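You operate a simulated robot arm through the tools that you are given. There is no shell and no other tool. Be economical: measure what you need, move in short steps, check, and stop when the job is done.

You run a simulated robot arm. Do the job below in one go: nothing can be reset, and whatever is moved stays where it is left.

## Task
Take the mug and put it on the glass of the light table. Put the jar labelled "Blue" from the top of the left bench on the middle shelf of the shelving and the jar that says "Amber" on the low shelf of the shelving. Put the cover from the shelf of the left bench on the top of the low table. Any order will do. Set down upright: jar.

It is judged by the outcome, as a careful person would: the job done as asked, and still so three seconds after it is handed in. It fails if anything else is knocked over, pushed out of place, dropped, spilled or broken. Lids that push on must go on centred and level and be pressed home; caps that screw on are set level and turned clockwise until they are tight.

## Robot
A 7-joint arm with a two-finger parallel gripper on a trunk, on a base that drives. Base frame: it is fixed to the floor where the robot stands at the start and does not move with it; the origin is under the middle of the robot, x ahead of it, y to its left, z up; the surface under the hand at the start is at about z = 520. Units: mm, rad, N and s.
With the tool pointing down near the work surface it reaches from about 200 to 700 mm from the robot's upright axis, wherever it stands. Its first joint turns from -2.897 to 2.897 rad. Places, roughly: cover [3250, 1250, 500]; glass of the light table [1300, 1100, 700]; jar [3250, 1000, 750]; low shelf of the shelving [1300, 3000, 500]; middle shelf of the shelving [1300, 3000, 900]; top of the low table [700, -100, 500]. Payload 3.43 kg.
The TCP is the grasp point between the finger pads, 34 mm short of the fingertips. In the tool frame z runs along the fingers and y along their closing line. The gripper opens to 128 mm. The fingers are 24 mm wide and 12 mm thick; the gripper's body (48 by 130 mm) begins 96 mm behind the TCP.
Orientation is told as [roll, pitch, yaw] about the base's x, y, z axes, in that order, counted from this pose: with the fingers straight down and closing along the base's y, the tool's x points along the base's -x, its y along +y and its z along -z.

## Interface
- The arm moves only by the tool servo_tool. Its argument "deltas" is a list of rows, each a list of 7 numbers: the shift along the tool's x, y, z in mm, then the turn, a rotation vector about the tool's x, y, z in rad, then the gripper command, from -1 (shut) to 1 (fully open), values between in proportion. In form: [[x, y, z, rx, ry, rz, gripper], ...]. A call has 1 to 20 rows; each row shifts and turns the commanded pose from where the row before left it, along the tool's axes as they then stand. Rows are played at 5 a second. More than 50 mm and 0.15 rad between two rows, or a gripper value outside its range, and nothing of the call is played. A pose out of reach is approached as far as the arm can. The call stops where the force on the tool passes 40 N (or 10 N more than at its start, if that is more) or the arm is blocked; 0.2 s more then pass. The fingers move at their own pace (about 108 mm/s each) and stop on an object; they squeeze with about 28 N. The grip force told is the motor's: it shows also when the fingers shut on nothing. Time passes only in rows, and 0.2 s behind the last, so rows that do not move let the fingers close. The reply holds the time, the measured pose of the TCP, the force on the tool along the base axes, the opening and the grip force, in the units named above and with some noise, with the torque about the TCP (base axes, N m) and any sound that the robot's microphone picked up.
- Cameras (640 x 400 px; columns grow to the right, rows downward): "scene" is now at [-22.7, 117.3, 1366.8]; the picture's right is [-0.32, -0.95, 0.00], its down [-0.78, 0.27, -0.56] and it looks along [0.53, -0.18, -0.83] (base axes); focal length 262 px, centre (320, 200). "wrist" rides on the gripper at [76, -11, -160] in the tool frame; the picture's right is [0.15, 0.99, 0.00], its down [-0.88, 0.13, -0.46] and it looks along [-0.45, 0.07, 0.89] (tool axes); focal length 234 px, centre (320, 200). There is no depth. A picture from a camera that has moved, and an enlarged one, comes with that camera's place and axes in the base frame and with its lens.
- snapshot(camera): a new picture of that camera. It takes no simulated time.
- slide_trunk(by): slides the trunk up (or, below 0, down) by that many mm; the arm and the scene camera ride with it, the base frame stays. It gives what a move gives, with no picture.
- roll_base(legs): drives the robot by 1 to 6 legs, each [ahead, left, turn to the left] in mm, mm and rad, along the robot's own axes; the way and the turn of a leg run together, so that a leg with both is an arc; at most 1500 mm and 3.142 rad a leg. The arm and the cameras ride along, it lands a little off, and it stops where it bumps. It gives what a move gives.
- aim_head(pan, tilt): turns the head with the scene camera to pan (to the left, within 1.501 rad either way) and tilt (down, from -0.506 to 1.204), counted from straight ahead of the robot. It gives what a move gives.
- close_up(camera, box): a new picture of the part [left, top, right, bottom] of that camera's present view, enlarged. It takes no simulated time.
- close_job(): hands the job in; it is judged then, once.

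Go step by step. Nothing tells you exact positions but the pictures and the camera data: compare them with the known pose of the tool, close in by small moves and look again before you grip or let go. The budget is 165 turns and 112 pictures, counting those below and the enlarged ones. Unless the task says otherwise, let go and move clear before handing in, and close with one line.

The tools are called after "Call:" as a command line: name --pt "numbers of a row" for each row, then --argument value for the rest, lists and objects as JSON in quotes. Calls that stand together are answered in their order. servo_tool: Moves the arm, as the interface text tells. Its arguments: {"type":"object","properties":{"deltas":{"type":"array","items":{"type":"array","items":{"type":"number"}}}},"required":["deltas"]} The other tools are called the same way: slide_trunk (by) slides the trunk up or down; roll_base (legs) drives the base; aim_head (pan, tilt) turns the head that bears the scene camera; snapshot (camera) takes a picture; close_up (camera, box) takes an enlarged picture of a part of a camera's view; close_job () hands the job in.

At the start:

```text
clock: 0.0
eef_pos: [477.6, 150.0, 757.6]
ee_rot: [-0.001, 0.001, 0.001]
contact_force: [-0.3, 0.0, 0.0]
wrist_torque: [-0.03, -0.03, -0.01]
width: 127.9
grasp_force: 0.0
trunk travel left (down, up): [-100.0, 224.0]
robot x, y, heading: [1.0, -1.3, -0.002]
head pan, tilt: [-0.328, 0.977]
```

scene: 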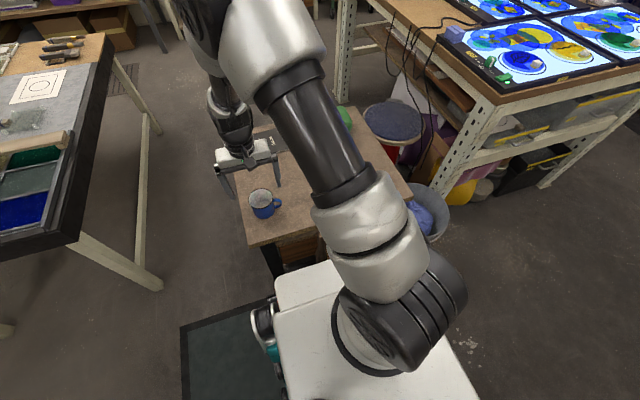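
wrist: 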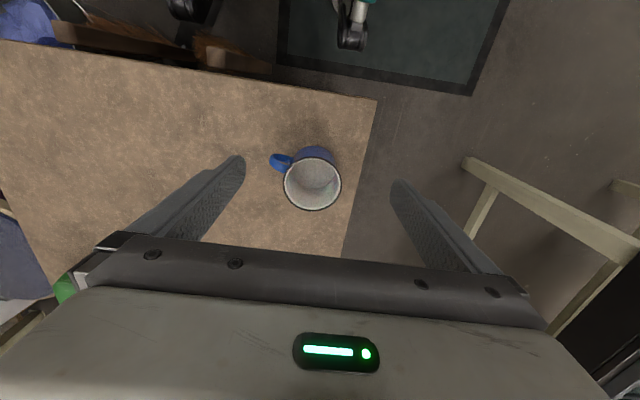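

The mug stands upright on the low table near (540, 150), with its handle towards -y. First I'll look round the workshop before moving anything.

Call:
aim_head --pan 0.75 --tilt 0.5

Call:
snapshot --camera "scene"

Call:
aim_head --pan 0.1 --tilt 0.4

Call:
snapshot --camera "scene"

```text
clock: 1.3
eef_pos: [477.4, 148.6, 757.8]
ee_rot: [0.0, -0.001, 0.0]
contact_force: [0.5, 0.1, 0.2]
wrist_torque: [0.02, 0.05, 0.0]
width: 127.8
grasp_force: 0.1
trunk travel left (down, up): [-100.0, 224.0]
robot x, y, heading: [2.7, -0.9, 0.003]
head pan, tilt: [0.75, 0.499]
```

```text
109 pictures are left
camera scene: at [-23.4, 202.2, 1406.2], right [0.68, -0.73, 0.0], down [-0.35, -0.33, -0.88], along [0.64, 0.6, -0.48], focal length 262 px, centre (320, 200)
```

scene: 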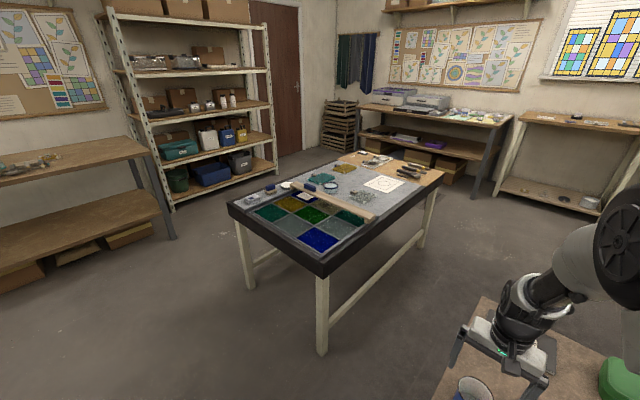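

```text
clock: 2.4
eef_pos: [476.9, 149.8, 757.6]
ee_rot: [0.001, 0.0, 0.001]
contact_force: [-0.5, 0.3, 0.5]
wrist_torque: [0.0, -0.02, 0.0]
width: 128.0
grasp_force: 0.1
trunk travel left (down, up): [-100.0, 224.0]
robot x, y, heading: [-1.7, 2.1, -0.003]
head pan, tilt: [0.099, 0.4]
```

```text
108 pictures are left
camera scene: at [2.2, 149.5, 1415.4], right [0.1, -0.99, 0.0], down [-0.39, -0.04, -0.92], along [0.92, 0.09, -0.39], focal length 262 px, centre (320, 200)
```

scene: 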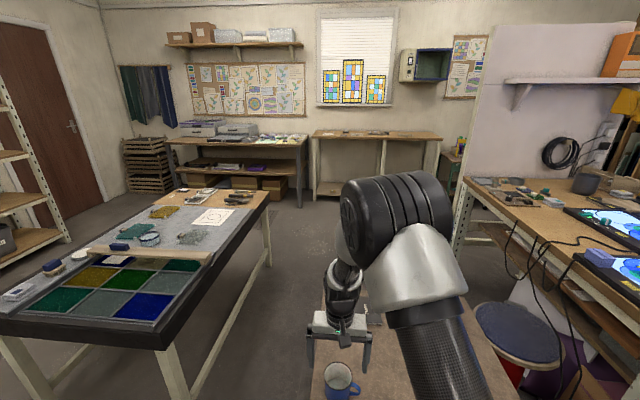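

The grey-topped table in the middle at (1300, 1100) is the light table, the left bench is on the far wall, and the shelving is to the left. I'll turn the gripper 90° so it clears the mug's handle, centre it over the mug, and look.

Call:
servo_tool --pt "-40 0 0 0 0 0 1" --pt "-19 0 0 0 0 0 1" --pt "0 0 0 0 0 0.15 1" --pt "0 0 0 0 0 0.15 1" --pt "0 0 0 0 0 0.15 1" --pt "0 0 0 0 0 0.15 1" --pt "0 0 0 0 0 0.15 1" --pt "0 0 0 0 0 0.15 1" --pt "0 0 0 0 0 0.15 1" --pt "0 0 0 0 0 0.15 1" --pt "0 0 0 0 0 0.15 1" --pt "0 0 0 0 0 0.15 1" --pt "0 0 0 0 0 0.07 1" --pt "0 0 0 0 0 0 1"

Call:
snapshot --camera "wrist"

```text
clock: 5.3
eef_pos: [534.2, 149.1, 758.2]
ee_rot: [-0.002, 0.001, -1.571]
contact_force: [0.4, 0.4, 0.1]
wrist_torque: [0.0, -0.02, 0.0]
width: 128.1
grasp_force: 0.1
trunk travel left (down, up): [-100.0, 224.0]
robot x, y, heading: [2.2, 2.6, -0.003]
head pan, tilt: [0.099, 0.4]
```

```text
107 pictures are left
camera wrist: at [525.6, 225.5, 918.0], right [0.99, 0.15, 0.0], down [0.13, -0.88, 0.46], along [0.07, -0.45, -0.89], focal length 234 px, centre (320, 200)
```

wrist: 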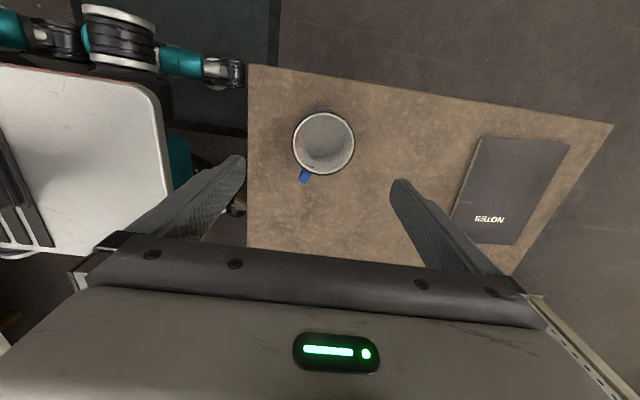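

The mug's centre is near (543, 151) and its rim is about 84 mm wide, well between the fingers. I'll shift 9 mm and descend.

Call:
servo_tool --pt "2 9 0 0 0 0 1" --pt "0 0 45 0 0 0 1" --pt "0 0 45 0 0 0 1" --pt "0 0 40 0 0 0 1" --pt "0 0 30 0 0 0 1" --pt "0 0 24 0 0 0 1" --pt "0 0 0 0 0 0 1"

Call:
snapshot --camera "wrist"

```text
clock: 7.0
eef_pos: [546.7, 152.1, 574.2]
ee_rot: [0.001, 0.0, -1.569]
contact_force: [-0.6, -0.6, -0.5]
wrist_torque: [0.0, 0.03, 0.04]
width: 128.0
grasp_force: 0.0
trunk travel left (down, up): [-100.0, 224.0]
robot x, y, heading: [-0.7, -0.2, 0.0]
head pan, tilt: [0.099, 0.4]
```

```text
106 pictures are left
camera wrist: at [536.0, 227.8, 733.4], right [0.99, 0.15, 0.0], down [0.13, -0.88, 0.46], along [0.07, -0.45, -0.89], focal length 234 px, centre (320, 200)
```

wrist: 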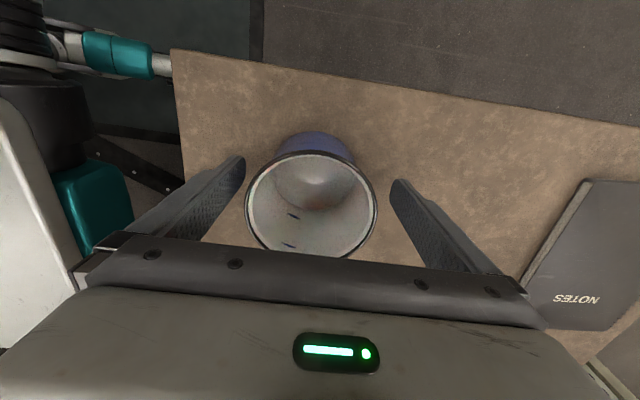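

Mug centred between the fingers. I'll close gently and lift it.

Call:
servo_tool --pt "2 -4 0 0 0 0 1" --pt "0 0 0 0 0 0 0.4" --pt "0 0 0 0 0 0 -1" --pt "0 0 0 0 0 0 -1" --pt "0 0 0 0 0 0 -1" --pt "0 0 -10 0 0 0 -1" --pt "0 0 -30 0 0 0 -1" --pt "0 0 0 0 0 0 -1"

Call:
snapshot --camera "wrist"

```text
clock: 8.8
eef_pos: [542.7, 153.0, 615.3]
ee_rot: [-0.001, 0.0, -1.568]
contact_force: [0.5, 1.2, -1.3]
wrist_torque: [0.01, 0.01, 0.05]
width: 86.1
grasp_force: 28.3
trunk travel left (down, up): [-100.0, 224.0]
robot x, y, heading: [1.2, -1.7, 0.001]
head pan, tilt: [0.099, 0.4]
```

```text
105 pictures are left
camera wrist: at [531.9, 229.7, 775.0], right [0.99, 0.15, 0.0], down [0.13, -0.88, 0.46], along [0.07, -0.45, -0.89], focal length 234 px, centre (320, 200)
```

wrist: 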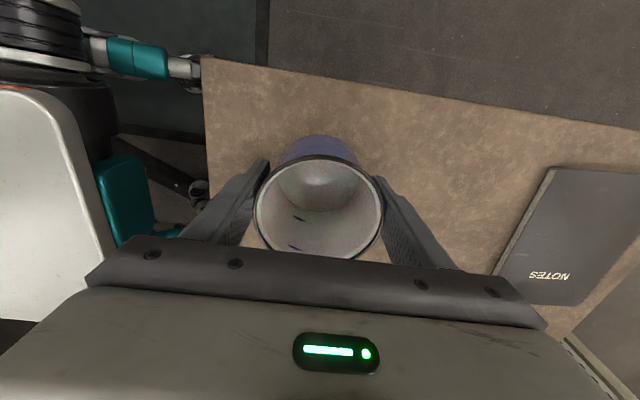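

The mug is held. Now I'll take a closer look at the light table to tell the glass from the rest of the top.

Call:
aim_head --pan 0.7 --tilt 0.5

Call:
close_up --camera "scene" --box '[200, 130, 440, 280]'

```text
clock: 9.8
eef_pos: [542.5, 154.6, 615.0]
ee_rot: [0.0, -0.001, -1.57]
contact_force: [-0.8, -0.2, -0.9]
wrist_torque: [0.0, 0.0, 0.02]
width: 86.1
grasp_force: 27.4
trunk travel left (down, up): [-100.0, 224.0]
robot x, y, heading: [-3.2, 2.1, 0.003]
head pan, tilt: [0.7, 0.499]
```

```text
2.67 times, centred on (320, 205) of scene
camera zoom: at [-20.3, 198.8, 1406.3], right [0.64, -0.77, 0.0], down [-0.37, -0.31, -0.88], along [0.67, 0.56, -0.48], focal length 699 px, centre (320, 187)
```

zoom: 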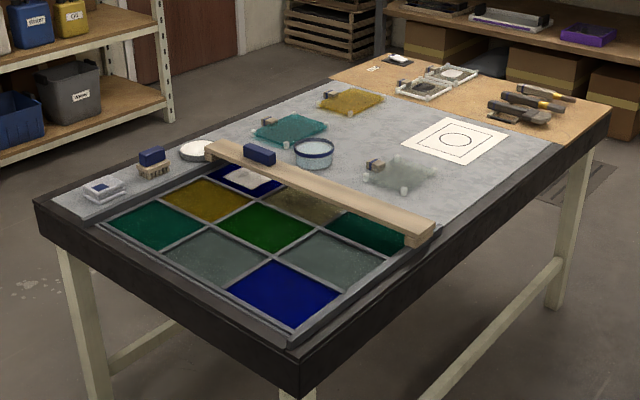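

The grey frosted middle of this table is the glass, with clear room around (1230, 1130). The gap by the low table looks tight, so I'd go round the north side; first I'll lift and tuck the arm, then check the floor to the left.

Call:
servo_tool --pt "0 0 -50 0 0 0 -1" --pt "0 0 -50 0 0 0 -1" --pt "0 0 -50 0 0 0 -1" --pt "0 0 -50 0 0 0 -1" --pt "0 -40 -40 0 0 0 -1" --pt "0 -40 0 0 0 0 -1" --pt "0 -40 0 0 0 0 -1" --pt "0 0 0 0 0 0 -1"

Call:
aim_head --pan 1.4 --tilt 0.7

Call:
snapshot --camera "scene"

```text
refused: row 5 steps farther than a row can; nothing moved
```

```text
clock: 10.8
eef_pos: [543.5, 154.8, 614.9]
ee_rot: [0.001, 0.0, -1.57]
contact_force: [-0.2, -0.6, -1.7]
wrist_torque: [0.01, 0.05, 0.02]
width: 86.1
grasp_force: 27.9
trunk travel left (down, up): [-100.0, 224.0]
robot x, y, heading: [0.9, -0.9, -0.005]
head pan, tilt: [1.4, 0.7]
```

```text
103 pictures are left
camera scene: at [-75.4, 223.9, 1388.6], right [0.99, -0.17, 0.0], down [-0.11, -0.63, -0.77], along [0.13, 0.75, -0.64], focal length 262 px, centre (320, 200)
```

scene: 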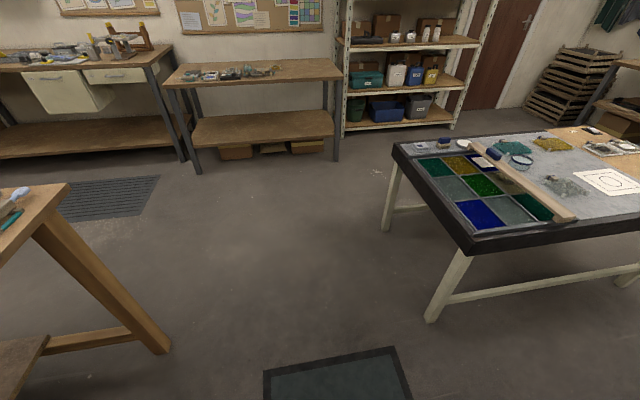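

The floor to the left is clear. I'll raise and tuck the arm, then strafe left.

Call:
servo_tool --pt "0 0 -50 0 0 0 -1" --pt "0 0 -50 0 0 0 -1" --pt "0 0 -50 0 0 0 -1" --pt "0 0 -50 0 0 0 -1" --pt "0 0 -45 0 0 0 -1" --pt "0 -40 0 0 0 0 -1" --pt "0 -40 0 0 0 0 -1" --pt "0 -40 0 0 0 0 -1" --pt "0 0 0 0 0 0 -1"

Call:
roll_base --legs '[[0, 900, 0], [0, 1000, 0]]'

Call:
aim_head --pan -0.5 --tilt 0.6

Call:
snapshot --camera "scene"

```text
clock: 12.8
eef_pos: [422.2, 151.7, 860.1]
ee_rot: [-0.001, 0.0, -1.569]
contact_force: [0.0, 0.2, -0.8]
wrist_torque: [-0.03, 0.01, -0.02]
width: 85.7
grasp_force: 28.4
trunk travel left (down, up): [-100.0, 224.0]
robot x, y, heading: [-1.6, -0.2, 0.003]
head pan, tilt: [1.4, 0.7]
```

```text
clock: 31.5
eef_pos: [420.2, 2074.4, 860.0]
ee_rot: [-0.001, -0.001, -1.562]
contact_force: [0.1, 1.0, -1.5]
wrist_torque: [0.03, 0.0, -0.03]
width: 85.5
grasp_force: 28.0
trunk travel left (down, up): [-100.0, 224.0]
robot x, y, heading: [-2.3, 1918.4, 0.004]
head pan, tilt: [1.4, 0.7]
```

```text
clock: 33.4
eef_pos: [421.3, 2074.1, 859.0]
ee_rot: [0.001, -0.001, -1.56]
contact_force: [0.3, -0.3, -2.1]
wrist_torque: [0.06, 0.0, 0.0]
width: 85.4
grasp_force: 27.9
trunk travel left (down, up): [-100.0, 224.0]
robot x, y, heading: [-3.1, 1915.7, 0.008]
head pan, tilt: [-0.499, 0.6]
```

```text
102 pictures are left
camera scene: at [-15.9, 2016.1, 1397.2], right [-0.47, -0.88, 0.0], down [-0.5, 0.27, -0.83], along [0.73, -0.39, -0.56], focal length 262 px, centre (320, 200)
```

scene: 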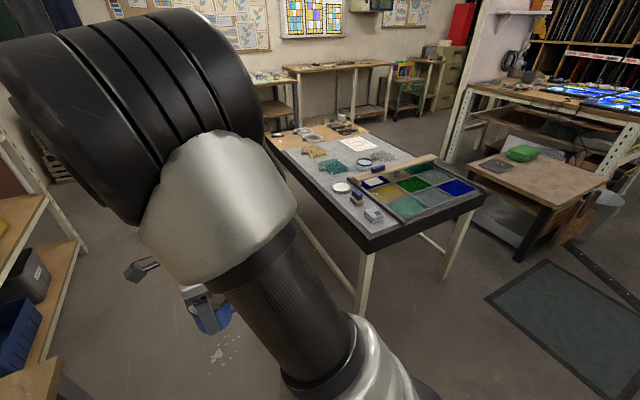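

Path ahead along the north side is clear. I'll drive forward, turn to face the light table, and look.

Call:
roll_base --legs '[[1090, 0, 0], [0, 0, -1.575], [100, 0, 0]]'

Call:
aim_head --pan 0.45 --tilt 0.85

Call:
snapshot --camera "scene"

Call:
snapshot --camera "wrist"

```text
clock: 43.7
eef_pos: [1250.4, 1404.5, 858.8]
ee_rot: [0.0, 0.0, -3.134]
contact_force: [-0.5, 0.4, -1.0]
wrist_torque: [0.01, -0.03, -0.01]
width: 85.2
grasp_force: 27.5
trunk travel left (down, up): [-100.0, 224.0]
robot x, y, heading: [1092.9, 1827.5, -1.569]
head pan, tilt: [-0.499, 0.6]
```

```text
clock: 44.9
eef_pos: [1249.7, 1405.0, 860.7]
ee_rot: [0.0, 0.0, -3.135]
contact_force: [0.3, -0.6, -2.0]
wrist_torque: [0.0, -0.04, 0.01]
width: 85.2
grasp_force: 28.6
trunk travel left (down, up): [-100.0, 224.0]
robot x, y, heading: [1092.3, 1832.2, -1.568]
head pan, tilt: [0.45, 0.85]
```

```text
101 pictures are left
camera scene: at [1268.4, 1847.4, 1376.3], right [-0.9, -0.44, 0.0], down [-0.33, 0.67, -0.66], along [0.29, -0.59, -0.75], focal length 262 px, centre (320, 200)
```

scene: 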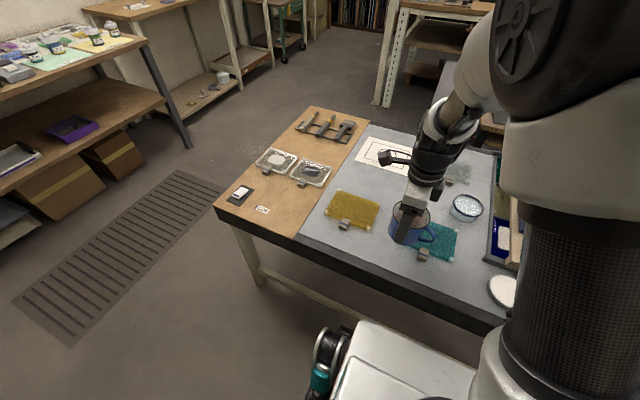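

```text
100 pictures are left
camera wrist: at [1326.6, 1416.0, 1019.6], right [0.15, -0.99, 0.0], down [-0.88, -0.14, 0.46], along [-0.45, -0.07, -0.89], focal length 234 px, centre (320, 200)
```

wrist: 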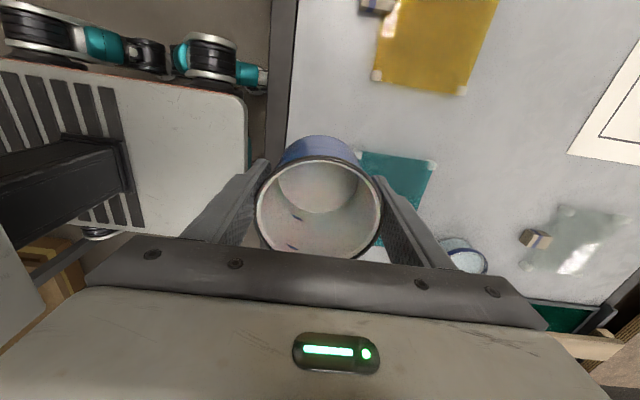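

Clear glass lies around (1270, 1155), between the yellow glass, the teal glass, the paper and the dish. I'll drive 100 mm nearer, then extend over it and look.

Call:
roll_base --legs '[[95, 0, 0]]'

Call:
servo_tool --pt "10 40 0 0 0 0 -1" --pt "10 40 0 0 0 0 -1" --pt "0 40 0 0 0 0 -1" --pt "0 30 20 0 0 0 -1" --pt "0 0 0 0 0 0 -1"

Call:
snapshot --camera "wrist"

```text
clock: 46.0
eef_pos: [1250.5, 1310.5, 859.8]
ee_rot: [-0.001, 0.0, -3.133]
contact_force: [0.4, -0.5, -0.8]
wrist_torque: [0.01, 0.01, 0.0]
width: 85.3
grasp_force: 28.4
trunk travel left (down, up): [-100.0, 224.0]
robot x, y, heading: [1095.0, 1731.6, -1.568]
head pan, tilt: [0.45, 0.85]
```

```text
clock: 47.2
eef_pos: [1270.5, 1160.5, 837.8]
ee_rot: [0.0, -0.001, -3.134]
contact_force: [-0.9, 0.6, -1.3]
wrist_torque: [-0.02, -0.04, 0.01]
width: 85.3
grasp_force: 28.0
trunk travel left (down, up): [-100.0, 224.0]
robot x, y, heading: [1091.5, 1733.5, -1.565]
head pan, tilt: [0.45, 0.85]
```

```text
99 pictures are left
camera wrist: at [1347.7, 1172.6, 999.1], right [0.15, -0.99, 0.0], down [-0.88, -0.14, 0.46], along [-0.45, -0.07, -0.89], focal length 234 px, centre (320, 200)
```

wrist: 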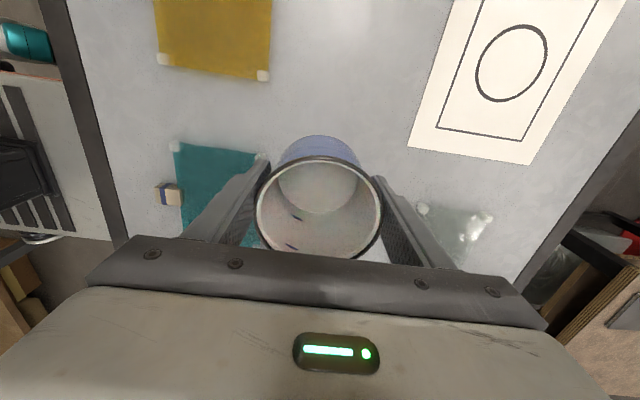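

The mug is over bare glass. I'll shift slightly away from the teal piece and lower until it just touches.

Call:
servo_tool --pt "8 12 25 0 0 0 -1" --pt "0 0 30 0 0 0 -1" --pt "0 0 10 0 0 0 -1" --pt "0 0 5 0 0 0 -1" --pt "0 0 0 0 0 0 -1"

Call:
servo_tool --pt "0 0 4 0 0 0 -1" --pt "0 0 3 0 0 0 -1" --pt "0 0 0 0 0 0 -1"

Call:
snapshot --camera "wrist"

Call:
snapshot --camera "scene"

```text
clock: 48.5
eef_pos: [1280.8, 1149.1, 769.0]
ee_rot: [0.0, -0.001, -3.136]
contact_force: [-0.5, -0.1, -1.3]
wrist_torque: [0.0, -0.02, 0.01]
width: 85.2
grasp_force: 27.7
trunk travel left (down, up): [-100.0, 224.0]
robot x, y, heading: [1093.9, 1733.3, -1.566]
head pan, tilt: [0.45, 0.85]
```

```text
clock: 49.2
eef_pos: [1280.7, 1149.1, 762.0]
ee_rot: [0.0, 0.0, -3.134]
contact_force: [0.2, 0.0, -0.7]
wrist_torque: [0.01, -0.01, 0.01]
width: 85.1
grasp_force: 27.9
trunk travel left (down, up): [-100.0, 224.0]
robot x, y, heading: [1097.2, 1736.2, -1.565]
head pan, tilt: [0.45, 0.85]
```

```text
98 pictures are left
camera wrist: at [1356.9, 1160.6, 922.4], right [0.15, -0.99, 0.0], down [-0.88, -0.14, 0.46], along [-0.45, -0.07, -0.89], focal length 234 px, centre (320, 200)
```

wrist: 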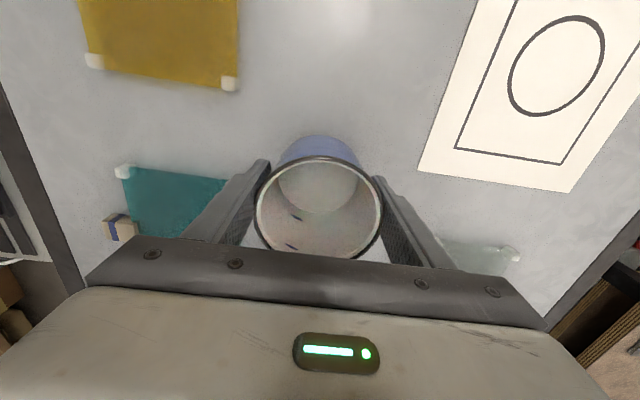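

```text
97 pictures are left
camera scene: at [1268.9, 1753.8, 1376.3], right [-0.9, -0.44, 0.0], down [-0.33, 0.67, -0.66], along [0.29, -0.59, -0.75], focal length 262 px, centre (320, 200)
```

scene: 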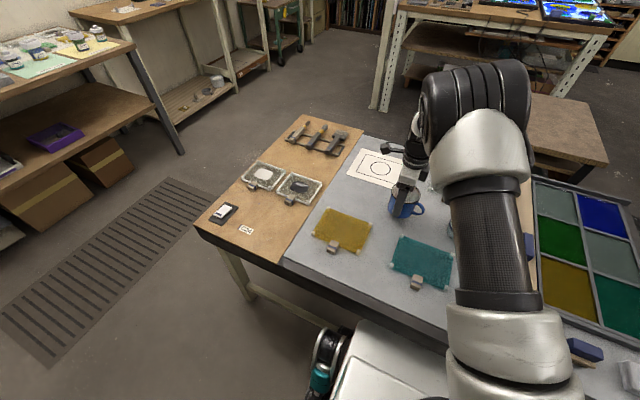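

Still free in the air. I'll lower in 2 mm steps until the force rises.

Call:
servo_tool --pt "0 0 2 0 0 0 -1" --pt "0 0 2 0 0 0 -1" --pt "0 0 2 0 0 0 -1" --pt "0 0 0 0 0 0 -1"

```text
clock: 50.2
eef_pos: [1280.2, 1148.3, 755.8]
ee_rot: [0.002, 0.0, -3.136]
contact_force: [0.4, 0.1, -1.7]
wrist_torque: [0.0, 0.03, -0.02]
width: 85.1
grasp_force: 28.4
trunk travel left (down, up): [-100.0, 224.0]
robot x, y, heading: [1091.7, 1733.6, -1.569]
head pan, tilt: [0.45, 0.85]
```

Call:
servo_tool --pt "0 0 2 0 0 0 -1" --pt "0 0 2 0 0 0 -1" --pt "0 0 0 0 0 0 -1"

```text
clock: 51.0
eef_pos: [1279.8, 1148.4, 753.6]
ee_rot: [0.0, 0.001, -3.133]
contact_force: [-0.5, 1.0, -2.1]
wrist_torque: [0.0, 0.01, 0.02]
width: 85.5
grasp_force: 28.3
trunk travel left (down, up): [-100.0, 224.0]
robot x, y, heading: [1095.3, 1731.4, -1.569]
head pan, tilt: [0.45, 0.85]
```

Call:
servo_tool --pt "0 0 2 0 0 0 -1" --pt "0 0 0 0 0 0 -1"

```text
clock: 51.6
eef_pos: [1280.3, 1148.6, 750.8]
ee_rot: [-0.001, 0.0, -3.134]
contact_force: [0.0, -0.8, -1.7]
wrist_torque: [0.01, 0.0, -0.01]
width: 85.4
grasp_force: 27.5
trunk travel left (down, up): [-100.0, 224.0]
robot x, y, heading: [1096.4, 1733.0, -1.563]
head pan, tilt: [0.45, 0.85]
```

Call:
servo_tool --pt "0 0 2 0 0 0 -1" --pt "0 0 2 0 0 0 -1" --pt "0 0 0 0 0 0 -1"

Call:
close_up --camera "scene" --box '[350, 140, 460, 240]'

```text
clock: 52.5
eef_pos: [1279.3, 1149.6, 747.0]
ee_rot: [-0.001, 0.0, -3.136]
contact_force: [-0.7, 1.1, -1.0]
wrist_torque: [0.0, 0.02, 0.01]
width: 85.1
grasp_force: 27.7
trunk travel left (down, up): [-100.0, 224.0]
robot x, y, heading: [1091.3, 1732.7, -1.565]
head pan, tilt: [0.45, 0.85]
```

```text
4.00 times, centred on (405, 190) of scene
camera zoom: at [1268.9, 1753.8, 1376.3], right [-0.9, -0.44, 0.0], down [-0.33, 0.67, -0.66], along [0.29, -0.59, -0.75], focal length 1049 px, centre (-20, 240)
```

zoom: 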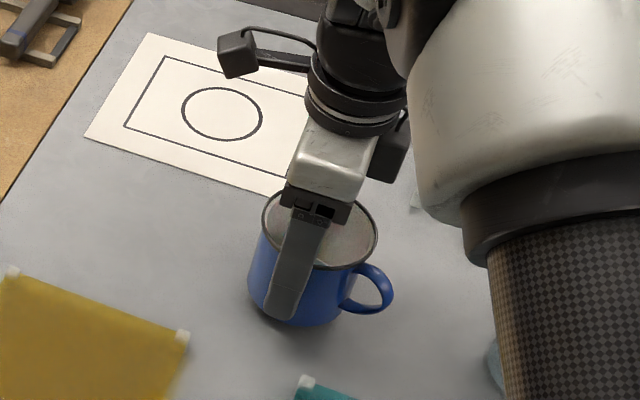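

Call:
servo_tool --pt "0 0 2 0 0 0 -1" --pt "0 0 2 0 0 0 -1" --pt "0 0 0 0 0 0 -1"

```text
clock: 53.2
eef_pos: [1279.3, 1148.5, 744.0]
ee_rot: [0.0, 0.0, -3.135]
contact_force: [1.3, 0.7, -1.3]
wrist_torque: [-0.03, -0.01, 0.0]
width: 85.2
grasp_force: 27.8
trunk travel left (down, up): [-100.0, 224.0]
robot x, y, heading: [1092.0, 1733.1, -1.565]
head pan, tilt: [0.45, 0.85]
```

Call:
servo_tool --pt "0 0 2 0 0 0 -1" --pt "0 0 2 0 0 0 -1" --pt "0 0 0 0 0 0 -1"

Call:
servo_tool --pt "0 0 2 0 0 0 -1" --pt "0 0 2 0 0 0 -1" --pt "0 0 0 0 0 0 -1"

```text
clock: 54.0
eef_pos: [1280.4, 1147.9, 737.9]
ee_rot: [-0.001, -0.001, -3.132]
contact_force: [0.2, -0.5, -2.2]
wrist_torque: [-0.02, -0.03, -0.01]
width: 85.1
grasp_force: 28.0
trunk travel left (down, up): [-100.0, 224.0]
robot x, y, heading: [1093.9, 1732.8, -1.563]
head pan, tilt: [0.45, 0.85]
```

```text
clock: 54.9
eef_pos: [1278.8, 1150.2, 734.4]
ee_rot: [0.001, -0.001, -3.135]
contact_force: [-0.8, 0.2, -1.8]
wrist_torque: [0.04, -0.01, 0.0]
width: 85.3
grasp_force: 27.4
trunk travel left (down, up): [-100.0, 224.0]
robot x, y, heading: [1095.6, 1734.4, -1.568]
head pan, tilt: [0.45, 0.85]
```

Call:
close_up --camera "scene" --box '[350, 140, 460, 240]'

```text
4.00 times, centred on (405, 190) of scene
camera zoom: at [1268.9, 1753.8, 1376.3], right [-0.9, -0.44, 0.0], down [-0.33, 0.67, -0.66], along [0.29, -0.59, -0.75], focal length 1049 px, centre (-20, 240)
```

zoom: 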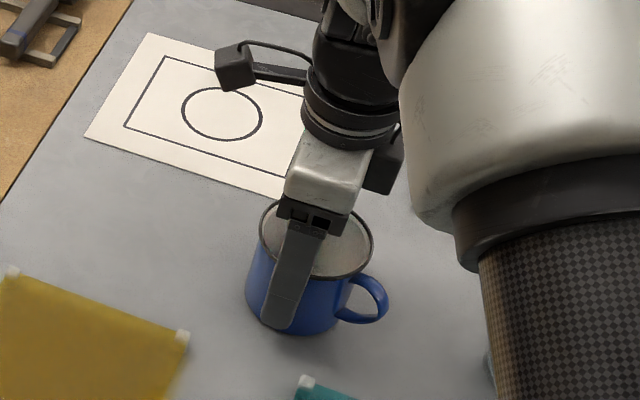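

The contact shadow is tightening but it hasn't touched yet. Continuing down.

Call:
servo_tool --pt "0 0 2 0 0 0 -1" --pt "0 0 2 0 0 0 -1" --pt "0 0 2 0 0 0 -1" --pt "0 0 0 0 0 0 -1"

Call:
servo_tool --pt "0 0 2 0 0 0 -1" --pt "0 0 2 0 0 0 -1" --pt "0 0 0 0 0 0 -1"

Call:
close_up --camera "scene" --box '[350, 140, 460, 240]'

```text
clock: 55.9
eef_pos: [1279.7, 1148.0, 730.7]
ee_rot: [0.005, 0.001, -3.134]
contact_force: [2.9, 2.6, 21.5]
wrist_torque: [-0.07, 0.14, 0.1]
width: 85.0
grasp_force: 27.8
trunk travel left (down, up): [-100.0, 224.0]
robot x, y, heading: [1092.1, 1731.7, -1.563]
head pan, tilt: [0.45, 0.85]
```

```text
clock: 56.6
eef_pos: [1279.3, 1148.5, 725.2]
ee_rot: [0.005, -0.001, -3.134]
contact_force: [-0.2, -4.4, 21.0]
wrist_torque: [0.07, 0.16, 0.06]
width: 84.9
grasp_force: 28.3
trunk travel left (down, up): [-100.0, 224.0]
robot x, y, heading: [1095.7, 1734.8, -1.564]
head pan, tilt: [0.45, 0.85]
```

```text
4.00 times, centred on (405, 190) of scene
camera zoom: at [1268.4, 1755.0, 1376.4], right [-0.9, -0.44, 0.0], down [-0.33, 0.67, -0.66], along [0.29, -0.59, -0.75], focal length 1049 px, centre (-20, 240)
```

zoom: 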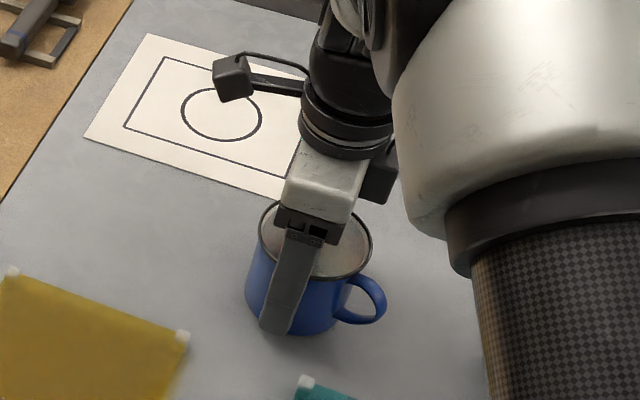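

Contact made; the mug rests on the glass. I'll release partly, then rise straight up.

Call:
servo_tool --pt "0 0 -3 0 0 0 -1" --pt "0 0 0 0 0 0 0.65" --pt "0 0 0 0 0 0 0.65" --pt "0 0 0 0 0 0 0.65" --pt "0 0 -40 0 0 0 0.65" --pt "0 0 -50 0 0 0 0.65" --pt "0 0 -50 0 0 0 0.65" --pt "0 -40 0 0 0 0 0.65" --pt "0 -50 0 0 0 0 0.65" --pt "0 -50 0 0 0 0 0.65" --pt "0 0 0 0 0 0 1"

Call:
snapshot --camera "scene"

```text
clock: 59.0
eef_pos: [1281.4, 1291.4, 868.3]
ee_rot: [0.001, 0.001, -3.135]
contact_force: [-0.2, -1.2, 1.2]
wrist_torque: [0.01, -0.01, 0.01]
width: 127.7
grasp_force: 0.1
trunk travel left (down, up): [-100.0, 224.0]
robot x, y, heading: [1094.7, 1733.8, -1.564]
head pan, tilt: [0.45, 0.85]
```

```text
93 pictures are left
camera scene: at [1268.9, 1754.1, 1376.3], right [-0.9, -0.44, 0.0], down [-0.33, 0.67, -0.66], along [0.29, -0.59, -0.75], focal length 262 px, centre (320, 200)
```

scene: 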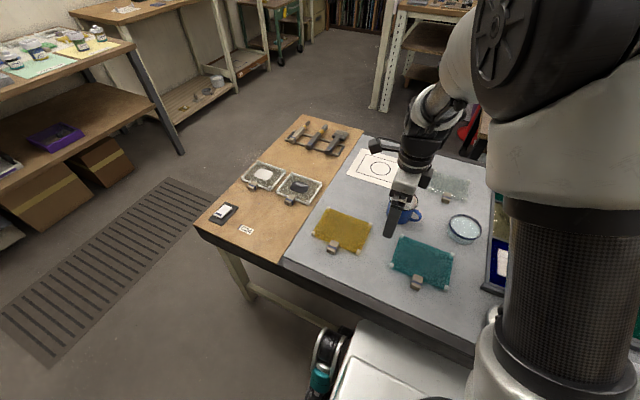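

The mug is standing on the glass. Next I'll survey the left bench.

Call:
aim_head --pan 1.2 --tilt 0.4

Call:
snapshot --camera "scene"

Call:
close_up --camera "scene" --box '[280, 90, 480, 215]'

```text
clock: 60.1
eef_pos: [1279.2, 1290.6, 866.6]
ee_rot: [0.001, 0.001, -3.135]
contact_force: [0.0, 0.7, -1.0]
wrist_torque: [0.01, 0.01, 0.03]
width: 128.0
grasp_force: 0.0
trunk travel left (down, up): [-100.0, 224.0]
robot x, y, heading: [1095.0, 1731.6, -1.568]
head pan, tilt: [1.201, 0.4]
```

```text
92 pictures are left
camera scene: at [1321.0, 1791.0, 1415.4], right [-0.36, -0.93, 0.0], down [-0.36, 0.14, -0.92], along [0.86, -0.33, -0.39], focal length 262 px, centre (320, 200)
```

scene: 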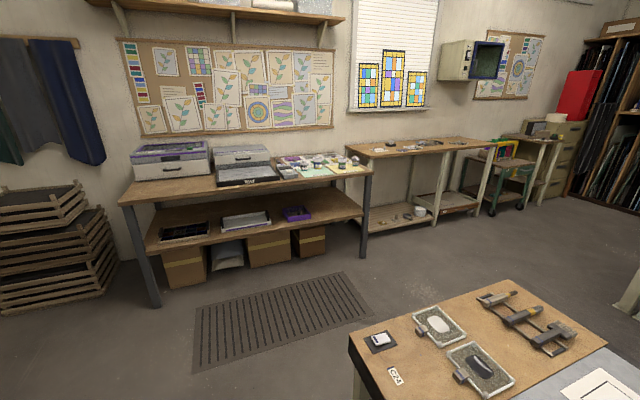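

```text
3.20 times, centred on (380, 152) of scene
camera zoom: at [1321.0, 1791.0, 1415.4], right [-0.36, -0.93, 0.0], down [-0.36, 0.14, -0.92], along [0.86, -0.33, -0.39], focal length 839 px, centre (128, 352)
```

zoom: 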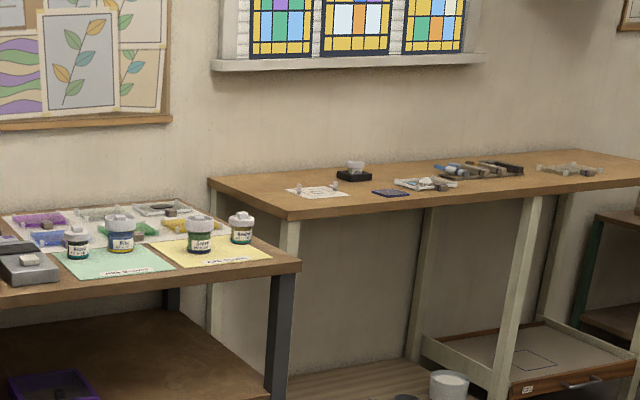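

The labelled jars stand on green and yellow sheets at the right end of the left bench. I'll back off, turn to face the bench, and drive towards it.

Call:
roll_base --legs '[[-170, 0, 0], [0, 0, 1.567], [1200, 0, 0], [0, -900, 0]]'

Call:
aim_head --pan 0.2 --tilt 0.6

Call:
snapshot --camera "scene"

```text
clock: 79.9
eef_pos: [2769.6, 1222.3, 867.9]
ee_rot: [0.002, 0.0, -1.555]
contact_force: [-0.9, 0.6, -0.4]
wrist_torque: [0.0, 0.0, -0.02]
width: 127.7
grasp_force: 0.0
trunk travel left (down, up): [-100.0, 224.0]
robot x, y, heading: [2328.6, 1033.9, 0.014]
head pan, tilt: [1.201, 0.4]
```

```text
clock: 81.1
eef_pos: [2769.4, 1221.1, 866.5]
ee_rot: [0.0, 0.001, -1.556]
contact_force: [0.3, 0.1, -1.2]
wrist_torque: [-0.02, 0.02, -0.02]
width: 127.9
grasp_force: 0.0
trunk travel left (down, up): [-100.0, 224.0]
robot x, y, heading: [2327.9, 1034.8, 0.012]
head pan, tilt: [0.201, 0.6]
```

```text
90 pictures are left
camera scene: at [2322.5, 1190.6, 1397.2], right [0.21, -0.98, 0.0], down [-0.55, -0.12, -0.83], along [0.81, 0.18, -0.56], focal length 262 px, centre (320, 200)
```

scene: 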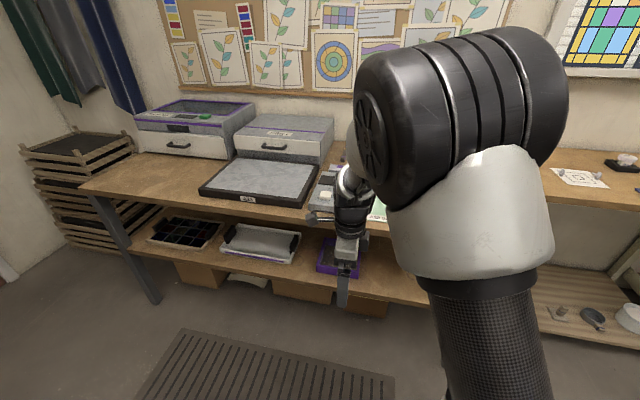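

Call:
close_up --camera "scene" --box '[140, 170, 380, 320]'

Call:
snapshot --camera "wrist"

```text
2.67 times, centred on (260, 245) of scene
camera zoom: at [2322.5, 1190.6, 1397.2], right [0.21, -0.98, 0.0], down [-0.55, -0.12, -0.83], along [0.81, 0.18, -0.56], focal length 699 px, centre (480, 80)
```

zoom: 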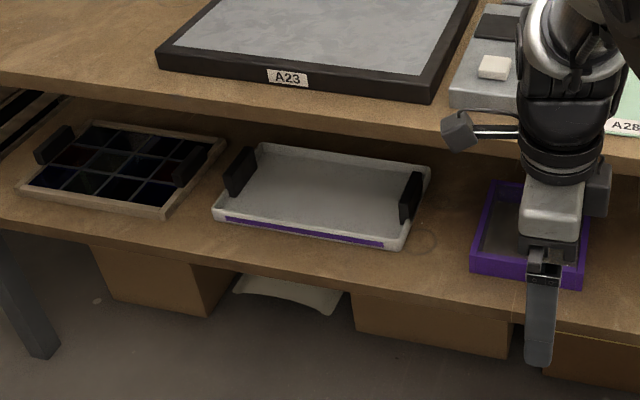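

```text
88 pictures are left
camera wrist: at [2757.1, 1297.3, 1027.7], right [0.99, 0.16, 0.0], down [0.14, -0.88, 0.46], along [0.07, -0.45, -0.89], focal length 234 px, centre (320, 200)
```

wrist: 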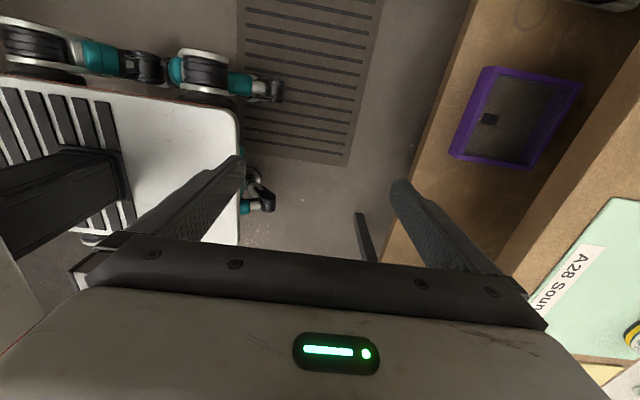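

Call:
close_up --camera "wrist" --box '[420, 40, 620, 190]'

```text
2.67 times, centred on (520, 115) of wrist
camera zoom: at [2757.1, 1297.3, 1027.7], right [0.99, 0.16, 0.0], down [0.14, -0.88, 0.46], along [0.07, -0.45, -0.89], focal length 624 px, centre (-213, 427)
```

zoom: 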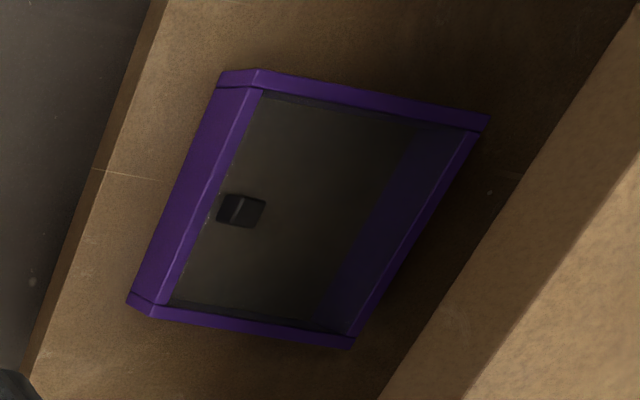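

The purple-rimmed clear panel with a black knob on the bench's shelf, around (3172, 1284), must be the cover. I'll take the jars first, so I'm sliding right and closing in a bit for a look at them.

Call:
roll_base --legs '[[0, -260, 0], [200, 0, 0]]'

Call:
snapshot --camera "scene"

Call:
snapshot --camera "wrist"

```text
clock: 85.4
eef_pos: [2971.7, 968.2, 867.4]
ee_rot: [-0.001, 0.002, -1.552]
contact_force: [0.2, 0.7, -0.4]
wrist_torque: [0.0, -0.01, 0.02]
width: 128.0
grasp_force: 0.1
trunk travel left (down, up): [-100.0, 224.0]
robot x, y, heading: [2532.0, 775.0, 0.017]
head pan, tilt: [0.201, 0.6]
```

```text
86 pictures are left
camera scene: at [2524.9, 936.0, 1397.2], right [0.22, -0.98, 0.0], down [-0.55, -0.12, -0.83], along [0.81, 0.18, -0.56], focal length 262 px, centre (320, 200)
```

scene: 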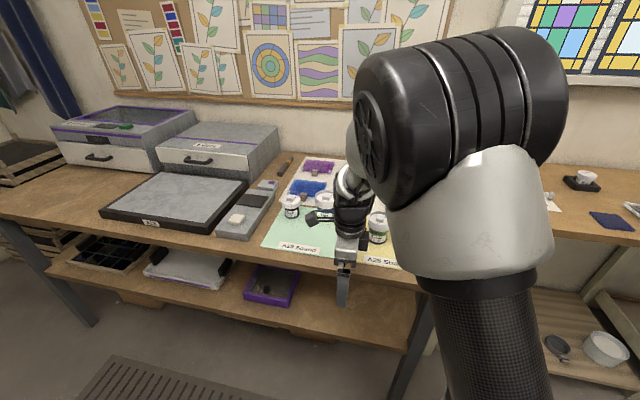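

```text
85 pictures are left
camera wrist: at [2959.2, 1044.0, 1027.8], right [0.99, 0.17, 0.0], down [0.15, -0.88, 0.46], along [0.08, -0.45, -0.89], focal length 234 px, centre (320, 200)
```

wrist: 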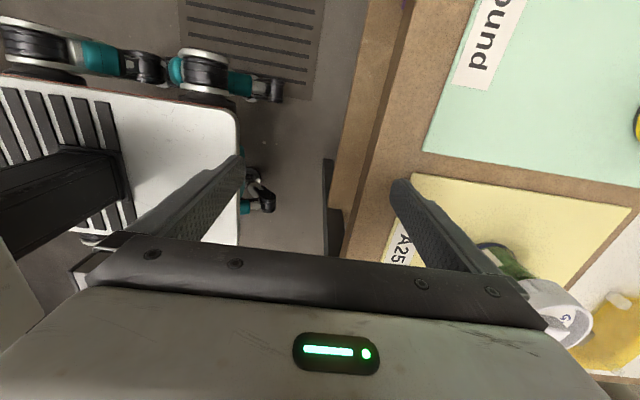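

I'll swing the arm right, out of the camera's line, to read the labels.

Call:
servo_tool --pt "-50 0 0 0 0 0 1" --pt "-50 0 0 0 0 0 1" --pt "-50 0 0 0 0 0 1" --pt "-50 0 0 0 0 0 1" --pt "-50 0 0 0 0 0 1" --pt "-50 0 0 0 0 0 1" --pt "-50 0 0 0 0 0 1" --pt "-50 0 0 0 0 0 1" --pt "0 0 0 0 0 0 1"

Call:
snapshot --camera "scene"

Call:
close_up --camera "scene" --box '[250, 150, 450, 280]'

```text
clock: 87.4
eef_pos: [2979.5, 566.0, 866.7]
ee_rot: [-0.001, -0.002, -1.551]
contact_force: [0.2, 0.6, -0.6]
wrist_torque: [0.01, 0.01, 0.01]
width: 128.5
grasp_force: 0.1
trunk travel left (down, up): [-100.0, 224.0]
robot x, y, heading: [2532.2, 776.6, 0.019]
head pan, tilt: [0.201, 0.6]
```

```text
84 pictures are left
camera scene: at [2525.0, 935.9, 1397.2], right [0.22, -0.98, 0.0], down [-0.55, -0.12, -0.83], along [0.81, 0.18, -0.56], focal length 262 px, centre (320, 200)
```

scene: 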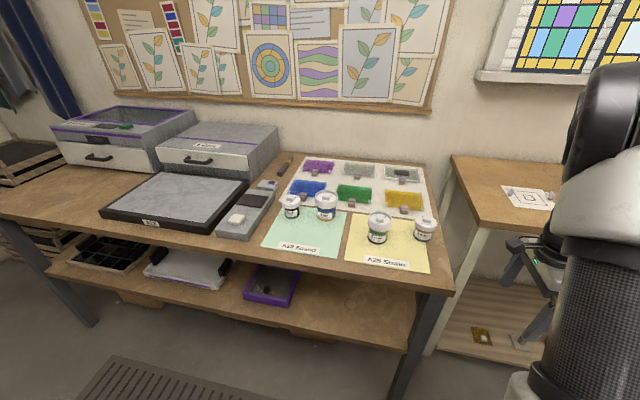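

```text
3.08 times, centred on (350, 215) of scene
camera zoom: at [2525.0, 935.9, 1397.2], right [0.22, -0.98, 0.0], down [-0.55, -0.12, -0.83], along [0.81, 0.18, -0.56], focal length 807 px, centre (228, 154)
```

zoom: 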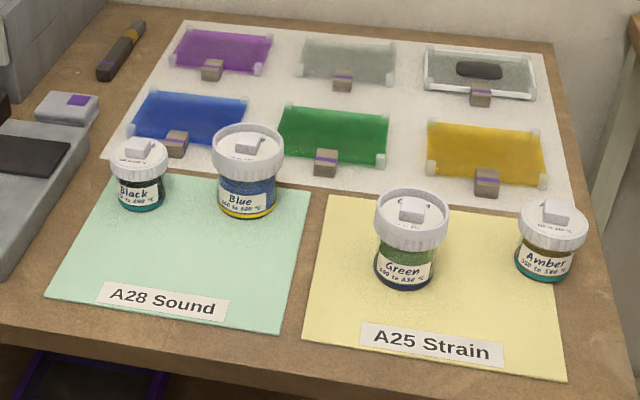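

The labels read Black, Blue, Green and Amber; Blue stands near (3290, 1082), Amber near (3245, 746), with the bench top at about z 800. I'll raise the trunk, drive in, then flip the gripper so that it can tilt forward with its camera on top.

Call:
slide_trunk --by 120

Call:
roll_base --legs '[[0, 230, -0.018], [120, 0, 0]]'

Call:
servo_tool --pt "0 0 0 0 0 0.14 1" --pt "0 0 0 0 0 0.14 1" --pt "0 0 0 0 0 0.14 1" --pt "0 0 0 0 0 0.14 1" --pt "0 0 0 0 0 0.14 1" --pt "0 0 0 0 0 0.14 1" --pt "0 0 0 0 0 0.14 1" --pt "0 0 0 0 0 0.14 1" --pt "0 0 0 0 0 0.14 1" --pt "0 0 0 0 0 0.14 1" --pt "0 0 0 0 0 0.14 1" --pt "0 0 0 0 0 0.03 1" --pt "0 0 0 0 0 0 1"

```text
clock: 88.9
eef_pos: [2980.1, 567.5, 986.5]
ee_rot: [0.001, -0.001, -1.551]
contact_force: [0.5, 0.1, -0.6]
wrist_torque: [0.03, 0.01, -0.01]
width: 127.9
grasp_force: 0.1
trunk travel left (down, up): [-220.0, 104.0]
robot x, y, heading: [2529.7, 779.5, 0.014]
head pan, tilt: [0.201, 0.6]
```

```text
clock: 92.5
eef_pos: [3093.6, 782.1, 986.2]
ee_rot: [0.0, 0.0, -1.576]
contact_force: [-0.2, 0.0, -0.3]
wrist_torque: [-0.02, 0.02, -0.03]
width: 127.7
grasp_force: 0.1
trunk travel left (down, up): [-220.0, 104.0]
robot x, y, heading: [2648.1, 1002.2, -0.004]
head pan, tilt: [0.201, 0.6]
```

```text
clock: 95.3
eef_pos: [3093.3, 782.7, 985.8]
ee_rot: [0.0, 0.0, 3.137]
contact_force: [-1.1, -0.4, 0.2]
wrist_torque: [0.03, 0.0, -0.01]
width: 128.2
grasp_force: 0.0
trunk travel left (down, up): [-220.0, 104.0]
robot x, y, heading: [2653.5, 1003.1, -0.008]
head pan, tilt: [0.201, 0.6]
```

The flip worked. Now I'll slide left in front of Blue and tilt 45° forward.

Call:
servo_tool --pt "0 -50 0 0 0 0 1" --pt "0 -50 0 0 0 0 1" --pt "0 -50 0 0 0 0 1" --pt "0 -50 0 0 0 0 1" --pt "0 -50 0 0 0 0 1" --pt "0 -50 0 0 0 0 1" --pt "0 0 0 0 0.131 0 1" --pt "0 0 0 0 0.131 0 1" --pt "0 0 0 0 0.131 0 1" --pt "0 0 0 0 0.131 0 1" --pt "0 0 0 0 0.131 0 1" --pt "0 0 0 0 0.131 0 1" --pt "0 0 0 0 0 0 1"

Call:
snapshot --camera "wrist"

Call:
snapshot --camera "scene"

```text
clock: 98.1
eef_pos: [3105.8, 1085.3, 985.9]
ee_rot: [0.0, 0.785, 3.14]
contact_force: [0.7, -0.2, 0.5]
wrist_torque: [0.0, 0.04, -0.02]
width: 128.0
grasp_force: 0.1
out of reach, approached as far as the arm can: row 12
trunk travel left (down, up): [-220.0, 104.0]
robot x, y, heading: [2645.2, 1003.7, -0.007]
head pan, tilt: [0.201, 0.6]
```

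```text
82 pictures are left
camera wrist: at [3047.5, 1097.5, 1153.3], right [0.1, -0.99, 0.1], down [-0.94, -0.13, -0.3], along [0.31, -0.07, -0.95], focal length 234 px, centre (320, 200)
```

wrist: 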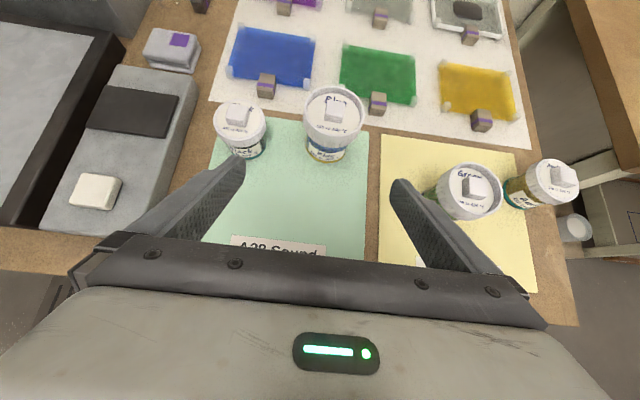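

```text
81 pictures are left
camera scene: at [2646.6, 1161.5, 1517.2], right [0.19, -0.98, 0.0], down [-0.55, -0.11, -0.83], along [0.81, 0.16, -0.57], focal length 262 px, centre (320, 200)
```

scene: 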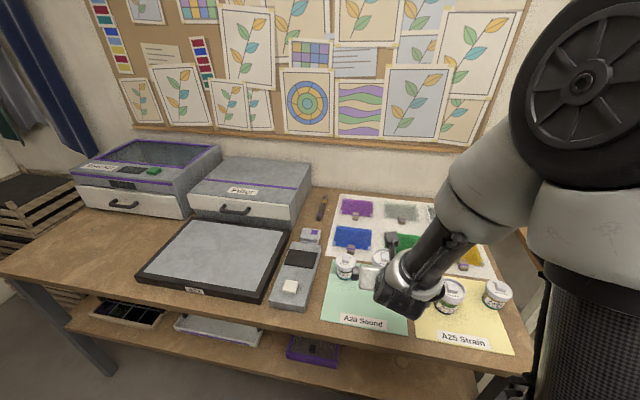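

Blue's lid triangulates to about (3275, 1075). I'll line up and come in along the tilted tool axis, stopping short to check.

Call:
servo_tool --pt "20 10 0 0 0 0 0.85" --pt "0 0 45 0 0 0 0.85" --pt "0 0 45 0 0 0 0.85" --pt "0 0 45 0 0 0 0.85" --pt "0 0 0 0 0 0 0.85"

Call:
snapshot --camera "wrist"

Call:
close_up --camera "scene" --box '[310, 210, 510, 335]'

```text
clock: 99.3
eef_pos: [3216.4, 1076.5, 904.3]
ee_rot: [0.0, 0.786, 3.141]
contact_force: [0.8, 0.3, 0.2]
wrist_torque: [0.0, 0.01, -0.01]
width: 118.7
grasp_force: 0.1
trunk travel left (down, up): [-220.0, 104.0]
robot x, y, heading: [2650.9, 1003.8, -0.007]
head pan, tilt: [0.201, 0.6]
```

```text
80 pictures are left
camera wrist: at [3157.5, 1088.4, 1071.2], right [0.1, -0.99, 0.1], down [-0.94, -0.13, -0.3], along [0.31, -0.07, -0.95], focal length 234 px, centre (320, 200)
```

wrist: 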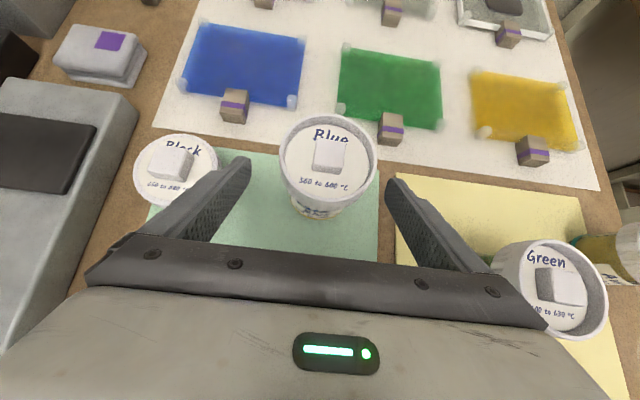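

```text
3.20 times, centred on (410, 272) of scene
camera zoom: at [2646.7, 1161.6, 1517.2], right [0.19, -0.98, 0.0], down [-0.55, -0.11, -0.82], along [0.81, 0.16, -0.57], focal length 839 px, centre (32, -32)
```

zoom: 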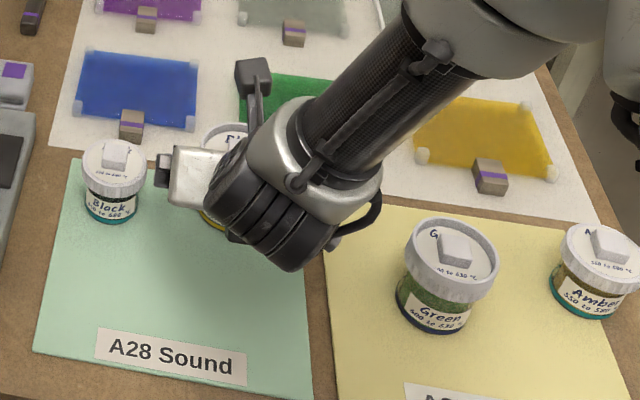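

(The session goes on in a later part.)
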